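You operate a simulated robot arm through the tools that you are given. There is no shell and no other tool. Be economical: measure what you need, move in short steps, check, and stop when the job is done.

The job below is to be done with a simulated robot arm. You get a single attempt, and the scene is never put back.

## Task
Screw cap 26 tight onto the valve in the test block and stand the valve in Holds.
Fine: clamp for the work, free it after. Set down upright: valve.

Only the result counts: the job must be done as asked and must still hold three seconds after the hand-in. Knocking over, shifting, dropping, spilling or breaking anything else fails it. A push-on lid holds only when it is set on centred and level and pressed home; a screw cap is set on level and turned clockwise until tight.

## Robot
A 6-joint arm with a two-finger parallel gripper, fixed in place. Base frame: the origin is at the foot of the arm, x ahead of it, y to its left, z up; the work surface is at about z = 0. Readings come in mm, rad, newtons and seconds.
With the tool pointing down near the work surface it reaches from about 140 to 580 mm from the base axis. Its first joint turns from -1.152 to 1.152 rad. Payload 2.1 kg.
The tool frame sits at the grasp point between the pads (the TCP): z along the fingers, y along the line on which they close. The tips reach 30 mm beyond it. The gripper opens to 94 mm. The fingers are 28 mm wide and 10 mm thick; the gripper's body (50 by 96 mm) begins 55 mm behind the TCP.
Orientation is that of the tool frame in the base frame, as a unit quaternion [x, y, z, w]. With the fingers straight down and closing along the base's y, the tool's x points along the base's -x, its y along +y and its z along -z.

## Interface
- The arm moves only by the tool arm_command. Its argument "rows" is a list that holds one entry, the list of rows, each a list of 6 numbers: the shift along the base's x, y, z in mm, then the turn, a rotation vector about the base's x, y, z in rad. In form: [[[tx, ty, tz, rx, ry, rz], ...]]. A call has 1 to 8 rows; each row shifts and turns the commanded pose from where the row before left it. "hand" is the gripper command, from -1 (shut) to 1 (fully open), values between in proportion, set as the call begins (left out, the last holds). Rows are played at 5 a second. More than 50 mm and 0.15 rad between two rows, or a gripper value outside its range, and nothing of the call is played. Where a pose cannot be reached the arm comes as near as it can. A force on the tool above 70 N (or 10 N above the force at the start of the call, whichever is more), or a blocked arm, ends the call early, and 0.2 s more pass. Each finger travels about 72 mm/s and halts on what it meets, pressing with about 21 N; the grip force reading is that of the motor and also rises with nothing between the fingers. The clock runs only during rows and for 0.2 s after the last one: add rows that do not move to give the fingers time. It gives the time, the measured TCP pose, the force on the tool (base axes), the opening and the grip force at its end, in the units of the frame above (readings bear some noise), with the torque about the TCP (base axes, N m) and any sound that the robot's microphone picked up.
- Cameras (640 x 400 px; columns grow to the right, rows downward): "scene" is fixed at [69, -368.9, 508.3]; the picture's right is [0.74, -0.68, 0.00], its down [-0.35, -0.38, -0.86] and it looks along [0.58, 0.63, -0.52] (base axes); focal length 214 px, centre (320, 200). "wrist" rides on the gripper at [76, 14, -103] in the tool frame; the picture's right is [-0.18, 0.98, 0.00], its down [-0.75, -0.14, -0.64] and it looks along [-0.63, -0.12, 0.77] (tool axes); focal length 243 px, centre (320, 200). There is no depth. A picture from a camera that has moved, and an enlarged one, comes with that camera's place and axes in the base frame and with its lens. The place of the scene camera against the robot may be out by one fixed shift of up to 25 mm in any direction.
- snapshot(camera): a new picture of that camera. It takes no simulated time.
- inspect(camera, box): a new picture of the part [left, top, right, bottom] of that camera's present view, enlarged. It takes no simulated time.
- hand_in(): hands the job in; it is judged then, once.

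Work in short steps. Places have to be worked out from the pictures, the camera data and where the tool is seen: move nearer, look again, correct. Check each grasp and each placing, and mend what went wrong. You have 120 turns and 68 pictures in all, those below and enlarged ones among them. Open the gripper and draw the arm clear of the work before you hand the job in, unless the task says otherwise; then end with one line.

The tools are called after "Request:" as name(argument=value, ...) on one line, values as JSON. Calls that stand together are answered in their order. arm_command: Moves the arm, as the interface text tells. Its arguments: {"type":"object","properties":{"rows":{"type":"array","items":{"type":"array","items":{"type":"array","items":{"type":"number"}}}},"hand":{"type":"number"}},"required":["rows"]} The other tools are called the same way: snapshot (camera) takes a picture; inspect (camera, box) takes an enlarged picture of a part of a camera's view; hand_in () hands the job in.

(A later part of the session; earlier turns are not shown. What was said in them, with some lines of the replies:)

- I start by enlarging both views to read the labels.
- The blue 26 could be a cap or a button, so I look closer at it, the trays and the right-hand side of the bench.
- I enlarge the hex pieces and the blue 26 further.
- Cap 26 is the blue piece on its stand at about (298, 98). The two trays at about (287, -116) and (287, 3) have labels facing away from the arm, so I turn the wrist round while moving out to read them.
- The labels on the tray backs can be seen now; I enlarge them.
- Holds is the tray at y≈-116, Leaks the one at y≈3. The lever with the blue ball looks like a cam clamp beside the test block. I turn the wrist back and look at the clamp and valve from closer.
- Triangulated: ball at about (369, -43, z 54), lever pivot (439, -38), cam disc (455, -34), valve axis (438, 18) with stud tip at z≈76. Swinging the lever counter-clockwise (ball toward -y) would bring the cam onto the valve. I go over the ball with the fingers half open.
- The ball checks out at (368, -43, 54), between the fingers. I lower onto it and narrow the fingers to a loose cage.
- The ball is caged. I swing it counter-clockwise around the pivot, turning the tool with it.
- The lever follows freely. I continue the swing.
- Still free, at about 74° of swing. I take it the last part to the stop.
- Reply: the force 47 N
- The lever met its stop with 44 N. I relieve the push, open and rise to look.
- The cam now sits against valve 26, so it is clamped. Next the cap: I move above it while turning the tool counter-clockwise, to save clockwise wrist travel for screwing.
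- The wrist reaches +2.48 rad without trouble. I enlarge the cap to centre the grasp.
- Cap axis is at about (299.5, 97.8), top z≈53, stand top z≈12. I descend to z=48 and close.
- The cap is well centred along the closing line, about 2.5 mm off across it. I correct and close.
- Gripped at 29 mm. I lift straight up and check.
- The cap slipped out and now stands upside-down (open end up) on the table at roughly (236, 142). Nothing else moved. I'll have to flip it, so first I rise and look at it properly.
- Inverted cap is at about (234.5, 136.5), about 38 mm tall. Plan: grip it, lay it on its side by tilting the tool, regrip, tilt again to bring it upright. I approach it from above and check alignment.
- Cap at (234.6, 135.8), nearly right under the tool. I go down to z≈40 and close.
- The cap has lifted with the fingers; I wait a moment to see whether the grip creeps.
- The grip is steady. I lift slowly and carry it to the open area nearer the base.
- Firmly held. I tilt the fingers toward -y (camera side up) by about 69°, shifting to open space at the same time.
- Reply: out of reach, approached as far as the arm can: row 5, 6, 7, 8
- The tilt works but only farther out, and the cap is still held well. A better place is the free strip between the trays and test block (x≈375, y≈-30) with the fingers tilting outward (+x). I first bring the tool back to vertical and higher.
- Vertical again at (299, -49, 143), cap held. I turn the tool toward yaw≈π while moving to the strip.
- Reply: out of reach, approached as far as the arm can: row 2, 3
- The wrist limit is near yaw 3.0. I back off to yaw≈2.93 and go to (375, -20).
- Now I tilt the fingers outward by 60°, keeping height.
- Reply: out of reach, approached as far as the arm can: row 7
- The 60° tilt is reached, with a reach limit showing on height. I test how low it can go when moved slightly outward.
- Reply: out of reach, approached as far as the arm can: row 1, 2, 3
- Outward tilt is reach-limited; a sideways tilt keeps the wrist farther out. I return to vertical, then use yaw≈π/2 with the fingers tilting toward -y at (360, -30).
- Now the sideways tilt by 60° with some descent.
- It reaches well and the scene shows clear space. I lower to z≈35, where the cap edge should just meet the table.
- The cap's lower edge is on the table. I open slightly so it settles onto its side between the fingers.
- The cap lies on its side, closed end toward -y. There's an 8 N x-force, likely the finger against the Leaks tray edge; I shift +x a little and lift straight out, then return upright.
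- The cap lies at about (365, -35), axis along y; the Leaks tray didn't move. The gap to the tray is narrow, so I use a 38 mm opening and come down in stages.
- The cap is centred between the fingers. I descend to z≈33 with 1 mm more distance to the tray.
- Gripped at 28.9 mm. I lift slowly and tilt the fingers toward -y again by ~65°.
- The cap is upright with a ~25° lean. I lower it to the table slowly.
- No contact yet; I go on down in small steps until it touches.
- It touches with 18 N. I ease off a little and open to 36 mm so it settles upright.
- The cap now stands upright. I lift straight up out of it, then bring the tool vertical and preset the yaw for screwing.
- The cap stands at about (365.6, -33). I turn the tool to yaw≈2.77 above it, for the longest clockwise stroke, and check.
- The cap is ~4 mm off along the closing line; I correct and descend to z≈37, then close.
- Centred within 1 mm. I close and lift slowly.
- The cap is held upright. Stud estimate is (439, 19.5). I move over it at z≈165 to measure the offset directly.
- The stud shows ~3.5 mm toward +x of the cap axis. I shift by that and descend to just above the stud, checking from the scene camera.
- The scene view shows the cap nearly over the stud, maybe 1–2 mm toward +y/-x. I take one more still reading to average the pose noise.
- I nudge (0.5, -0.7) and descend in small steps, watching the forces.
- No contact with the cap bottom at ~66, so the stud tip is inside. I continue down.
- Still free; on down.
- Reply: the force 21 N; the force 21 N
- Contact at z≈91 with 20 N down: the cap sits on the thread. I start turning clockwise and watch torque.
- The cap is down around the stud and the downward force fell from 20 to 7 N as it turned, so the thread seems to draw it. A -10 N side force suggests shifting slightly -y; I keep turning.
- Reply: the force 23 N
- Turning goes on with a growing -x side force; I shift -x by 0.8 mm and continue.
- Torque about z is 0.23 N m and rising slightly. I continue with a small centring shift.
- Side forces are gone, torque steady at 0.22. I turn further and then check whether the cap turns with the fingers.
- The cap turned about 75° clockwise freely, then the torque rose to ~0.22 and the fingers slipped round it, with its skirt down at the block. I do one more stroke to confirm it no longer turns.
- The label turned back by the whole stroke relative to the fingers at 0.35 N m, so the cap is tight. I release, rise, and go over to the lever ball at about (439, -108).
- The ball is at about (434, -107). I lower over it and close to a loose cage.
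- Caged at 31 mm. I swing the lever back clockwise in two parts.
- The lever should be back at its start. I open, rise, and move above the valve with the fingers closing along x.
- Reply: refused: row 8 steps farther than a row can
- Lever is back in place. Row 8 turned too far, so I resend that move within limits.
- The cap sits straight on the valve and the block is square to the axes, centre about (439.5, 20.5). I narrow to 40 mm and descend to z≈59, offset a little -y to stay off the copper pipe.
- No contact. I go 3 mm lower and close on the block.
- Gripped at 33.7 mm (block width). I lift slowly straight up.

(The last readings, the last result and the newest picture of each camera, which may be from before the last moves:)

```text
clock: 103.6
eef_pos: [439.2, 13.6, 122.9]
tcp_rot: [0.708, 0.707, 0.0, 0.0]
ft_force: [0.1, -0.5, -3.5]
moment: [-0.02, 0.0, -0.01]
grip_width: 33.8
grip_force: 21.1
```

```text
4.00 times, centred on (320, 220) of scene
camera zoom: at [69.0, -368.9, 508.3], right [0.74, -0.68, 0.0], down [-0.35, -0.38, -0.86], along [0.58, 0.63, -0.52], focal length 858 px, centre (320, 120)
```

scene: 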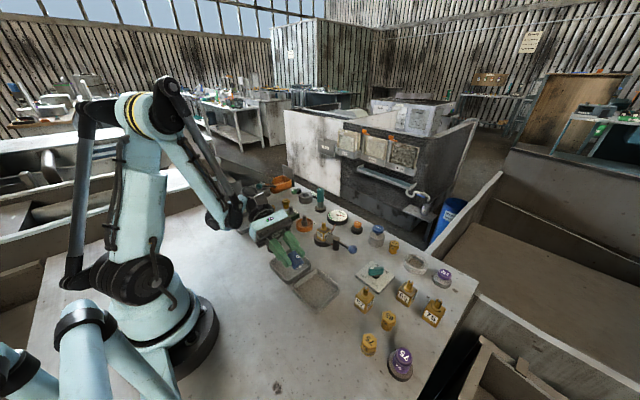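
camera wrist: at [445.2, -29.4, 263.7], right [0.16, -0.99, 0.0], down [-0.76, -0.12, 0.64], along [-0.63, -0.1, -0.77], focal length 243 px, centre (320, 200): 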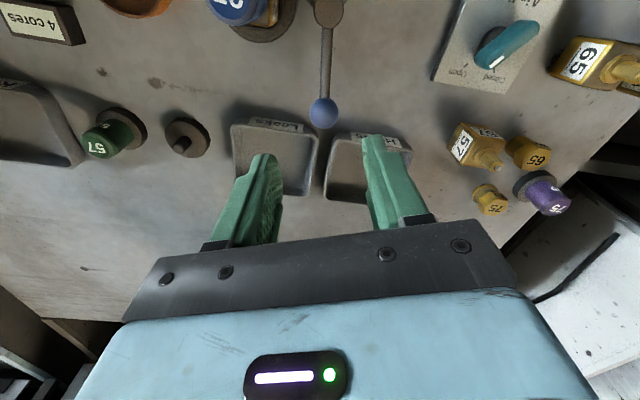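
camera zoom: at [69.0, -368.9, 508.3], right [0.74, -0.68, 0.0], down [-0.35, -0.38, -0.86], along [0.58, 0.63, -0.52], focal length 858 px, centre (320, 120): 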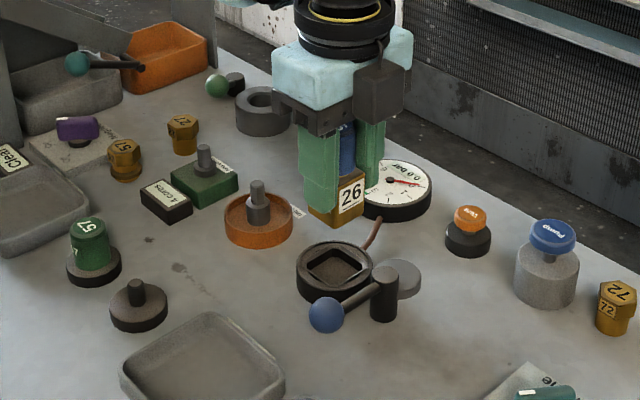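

The valve with its cap came out cleanly, the dish and lever undisturbed. I rise a bit more and carry it over Holds (centre ≈ (288, -108)).

Request:
arm_command(rows=[[[0, 0, 10, 0, 0, 0], [0, 0, 12, 0, 0, 0], [-10, -8, 8, 0, 0, 0], [-16, -14, 0, 0, 0, 0], [-20, -17, 0, 0, 0, 0], [-20, -17, 0, 0, 0, 0], [-20, -17, 0, 0, 0, 0], [-20, -17, 0, 0, 0, 0]]])

Request:
arm_command(rows=[[[-20, -17, 0, 0, 0, 0], [-15, -13, 0, 0, 0, 0], [-10, -8, 0, 0, 0, 0], [0, 0, 0, 0, 0, 0]]])

Request:
snapshot(camera="wrist")

```text
clock: 105.4
eef_pos: [333.4, -77.2, 153.3]
tcp_rot: [0.708, 0.707, 0.0, 0.0]
ft_force: [0.9, 0.2, -3.2]
moment: [-0.03, -0.01, 0.02]
grip_width: 33.7
grip_force: 21.0
```

```text
clock: 106.4
eef_pos: [289.3, -115.1, 152.8]
tcp_rot: [0.708, 0.707, -0.001, 0.0]
ft_force: [-0.2, -0.1, -3.4]
moment: [-0.03, 0.0, 0.02]
grip_width: 33.9
grip_force: 21.3
```

```text
1 pictures are left
camera wrist: at [302.3, -40.6, 255.4], right [0.98, -0.19, 0.0], down [-0.14, -0.75, 0.64], along [-0.12, -0.63, -0.77], focal length 243 px, centre (320, 200)
```

wrist: 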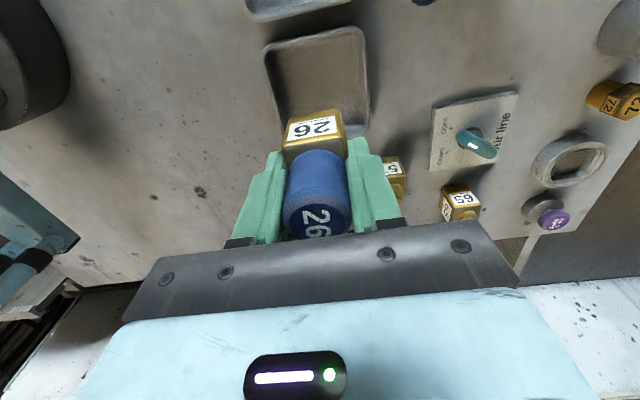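

Tray spans x≈247–332, y≈-151…-67, so its centre is (290, -109), right under the valve. I descend, slowing near the floor.

Request:
arm_command(rows=[[[0.5, 0, -20, 0, 0, 0], [0, 0, -25, 0, 0, 0], [0, 0, -20, 0, 0, 0], [0, 0, -15, 0, 0, 0], [0, 0, -8, 0, 0, 0], [0, 0, 0, 0, 0, 0]]])

Request:
arm_command(rows=[[[0, 0, -3, 0, 0, 0], [0, 0, -3, 0, 0, 0]]])

Request:
arm_command(rows=[[[0, 0, -2, 0, 0, 0], [0, 0, -1, 0, 0, 0]]])

```text
clock: 107.8
eef_pos: [288.1, -114.8, 66.1]
tcp_rot: [0.708, 0.706, 0.0, 0.001]
ft_force: [-0.3, 0.4, -3.3]
moment: [-0.04, 0.02, 0.0]
grip_width: 33.5
grip_force: 20.5
```

```text
clock: 108.4
eef_pos: [288.4, -115.6, 58.8]
tcp_rot: [0.708, 0.707, 0.0, 0.0]
ft_force: [-0.5, 0.3, -3.4]
moment: [-0.03, 0.02, -0.02]
grip_width: 33.6
grip_force: 20.9
```

```text
clock: 109.0
eef_pos: [289.4, -114.6, 56.1]
tcp_rot: [0.708, 0.706, 0.0, 0.0]
ft_force: [-0.1, -0.4, -2.9]
moment: [-0.03, 0.0, -0.02]
grip_width: 34.1
grip_force: 20.4
```

No contact yet; I go on in small steps.

Request:
arm_command(rows=[[[0, 0, -2, 0, 0, 0]]])

Request:
arm_command(rows=[[[0, 0, -1.5, 0, 0, 0]]])

Request:
arm_command(rows=[[[0, 0, -1.5, 0, 0, 0]]])

```text
clock: 109.4
eef_pos: [289.2, -114.5, 54.2]
tcp_rot: [0.708, 0.706, 0.0, 0.0]
ft_force: [0.3, -0.2, 0.7]
moment: [0.01, -0.03, -0.02]
grip_width: 33.6
grip_force: 21.2
```

```text
clock: 109.8
eef_pos: [288.6, -115.4, 55.2]
tcp_rot: [0.708, 0.706, 0.0, 0.0]
ft_force: [-1.3, -1.9, 17.9]
moment: [0.03, 0.03, -0.02]
grip_width: 33.9
grip_force: 20.9
```

```text
clock: 110.2
eef_pos: [289.1, -114.4, 52.1]
tcp_rot: [0.708, 0.707, 0.001, -0.001]
ft_force: [-3.6, 2.0, 17.8]
moment: [0.01, 0.05, 0.12]
grip_width: 33.5
grip_force: 21.1
```

The valve stands on the tray floor. I ease off, open and lift straight up well clear.

Request:
arm_command(rows=[[[0, 0, 1.5, 0, 0, 0], [0, 0, 0, 0, 0, 0], [0, 0, 0, 0, 0, 0]]], hand=0.1)

Request:
arm_command(rows=[[[0, 0, 5, 0, 0, 0], [0, 0, 20, 0, 0, 0], [0, 0, 35, 0, 0, 0], [0, 0, 40, 0, 0, 0], [0, 0, 40, 0, 0, 0], [0, 30, 20, 0, 0, 0], [0, 40, 10, 0, 0, 0], [0, 40, 0, 0, 0, 0]]])

Request:
inspect(camera="scene", box=[250, 190, 400, 310])

```text
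clock: 111.0
eef_pos: [289.0, -114.5, 52.0]
tcp_rot: [0.708, 0.706, 0.0, 0.0]
ft_force: [0.1, 0.0, -0.3]
moment: [0.0, 0.02, 0.01]
grip_width: 51.7
grip_force: 0.1
```

```text
clock: 112.8
eef_pos: [288.6, -1.8, 219.7]
tcp_rot: [0.708, 0.706, 0.0, 0.0]
ft_force: [-0.1, 0.4, -0.6]
moment: [-0.01, -0.03, -0.04]
grip_width: 51.7
grip_force: 0.0
```

```text
3.33 times, centred on (325, 250) of scene
camera zoom: at [69.0, -368.9, 508.3], right [0.74, -0.68, 0.0], down [-0.35, -0.38, -0.86], along [0.58, 0.63, -0.52], focal length 715 px, centre (303, 33)
```

zoom: 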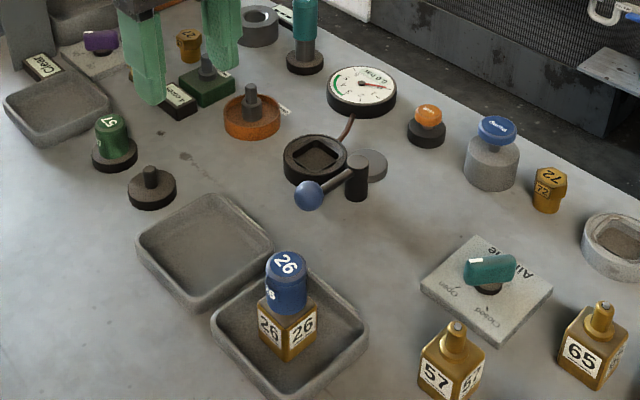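

The valve stands upright in Holds with cap 26 level on it, the clamp lever is back in place and the arm is clear. I hand in.

Request:
hand_in()

```text
The job is handed in.
```

Cap 26 is screwed tight onto the valve, the valve stands upright in Holds, and the clamp is free again. On the way the cap slipped from the gripper once, landed upside down on the table and had to be turned over. A finger also pressed briefly against the Leaks tray, with no visible shift.
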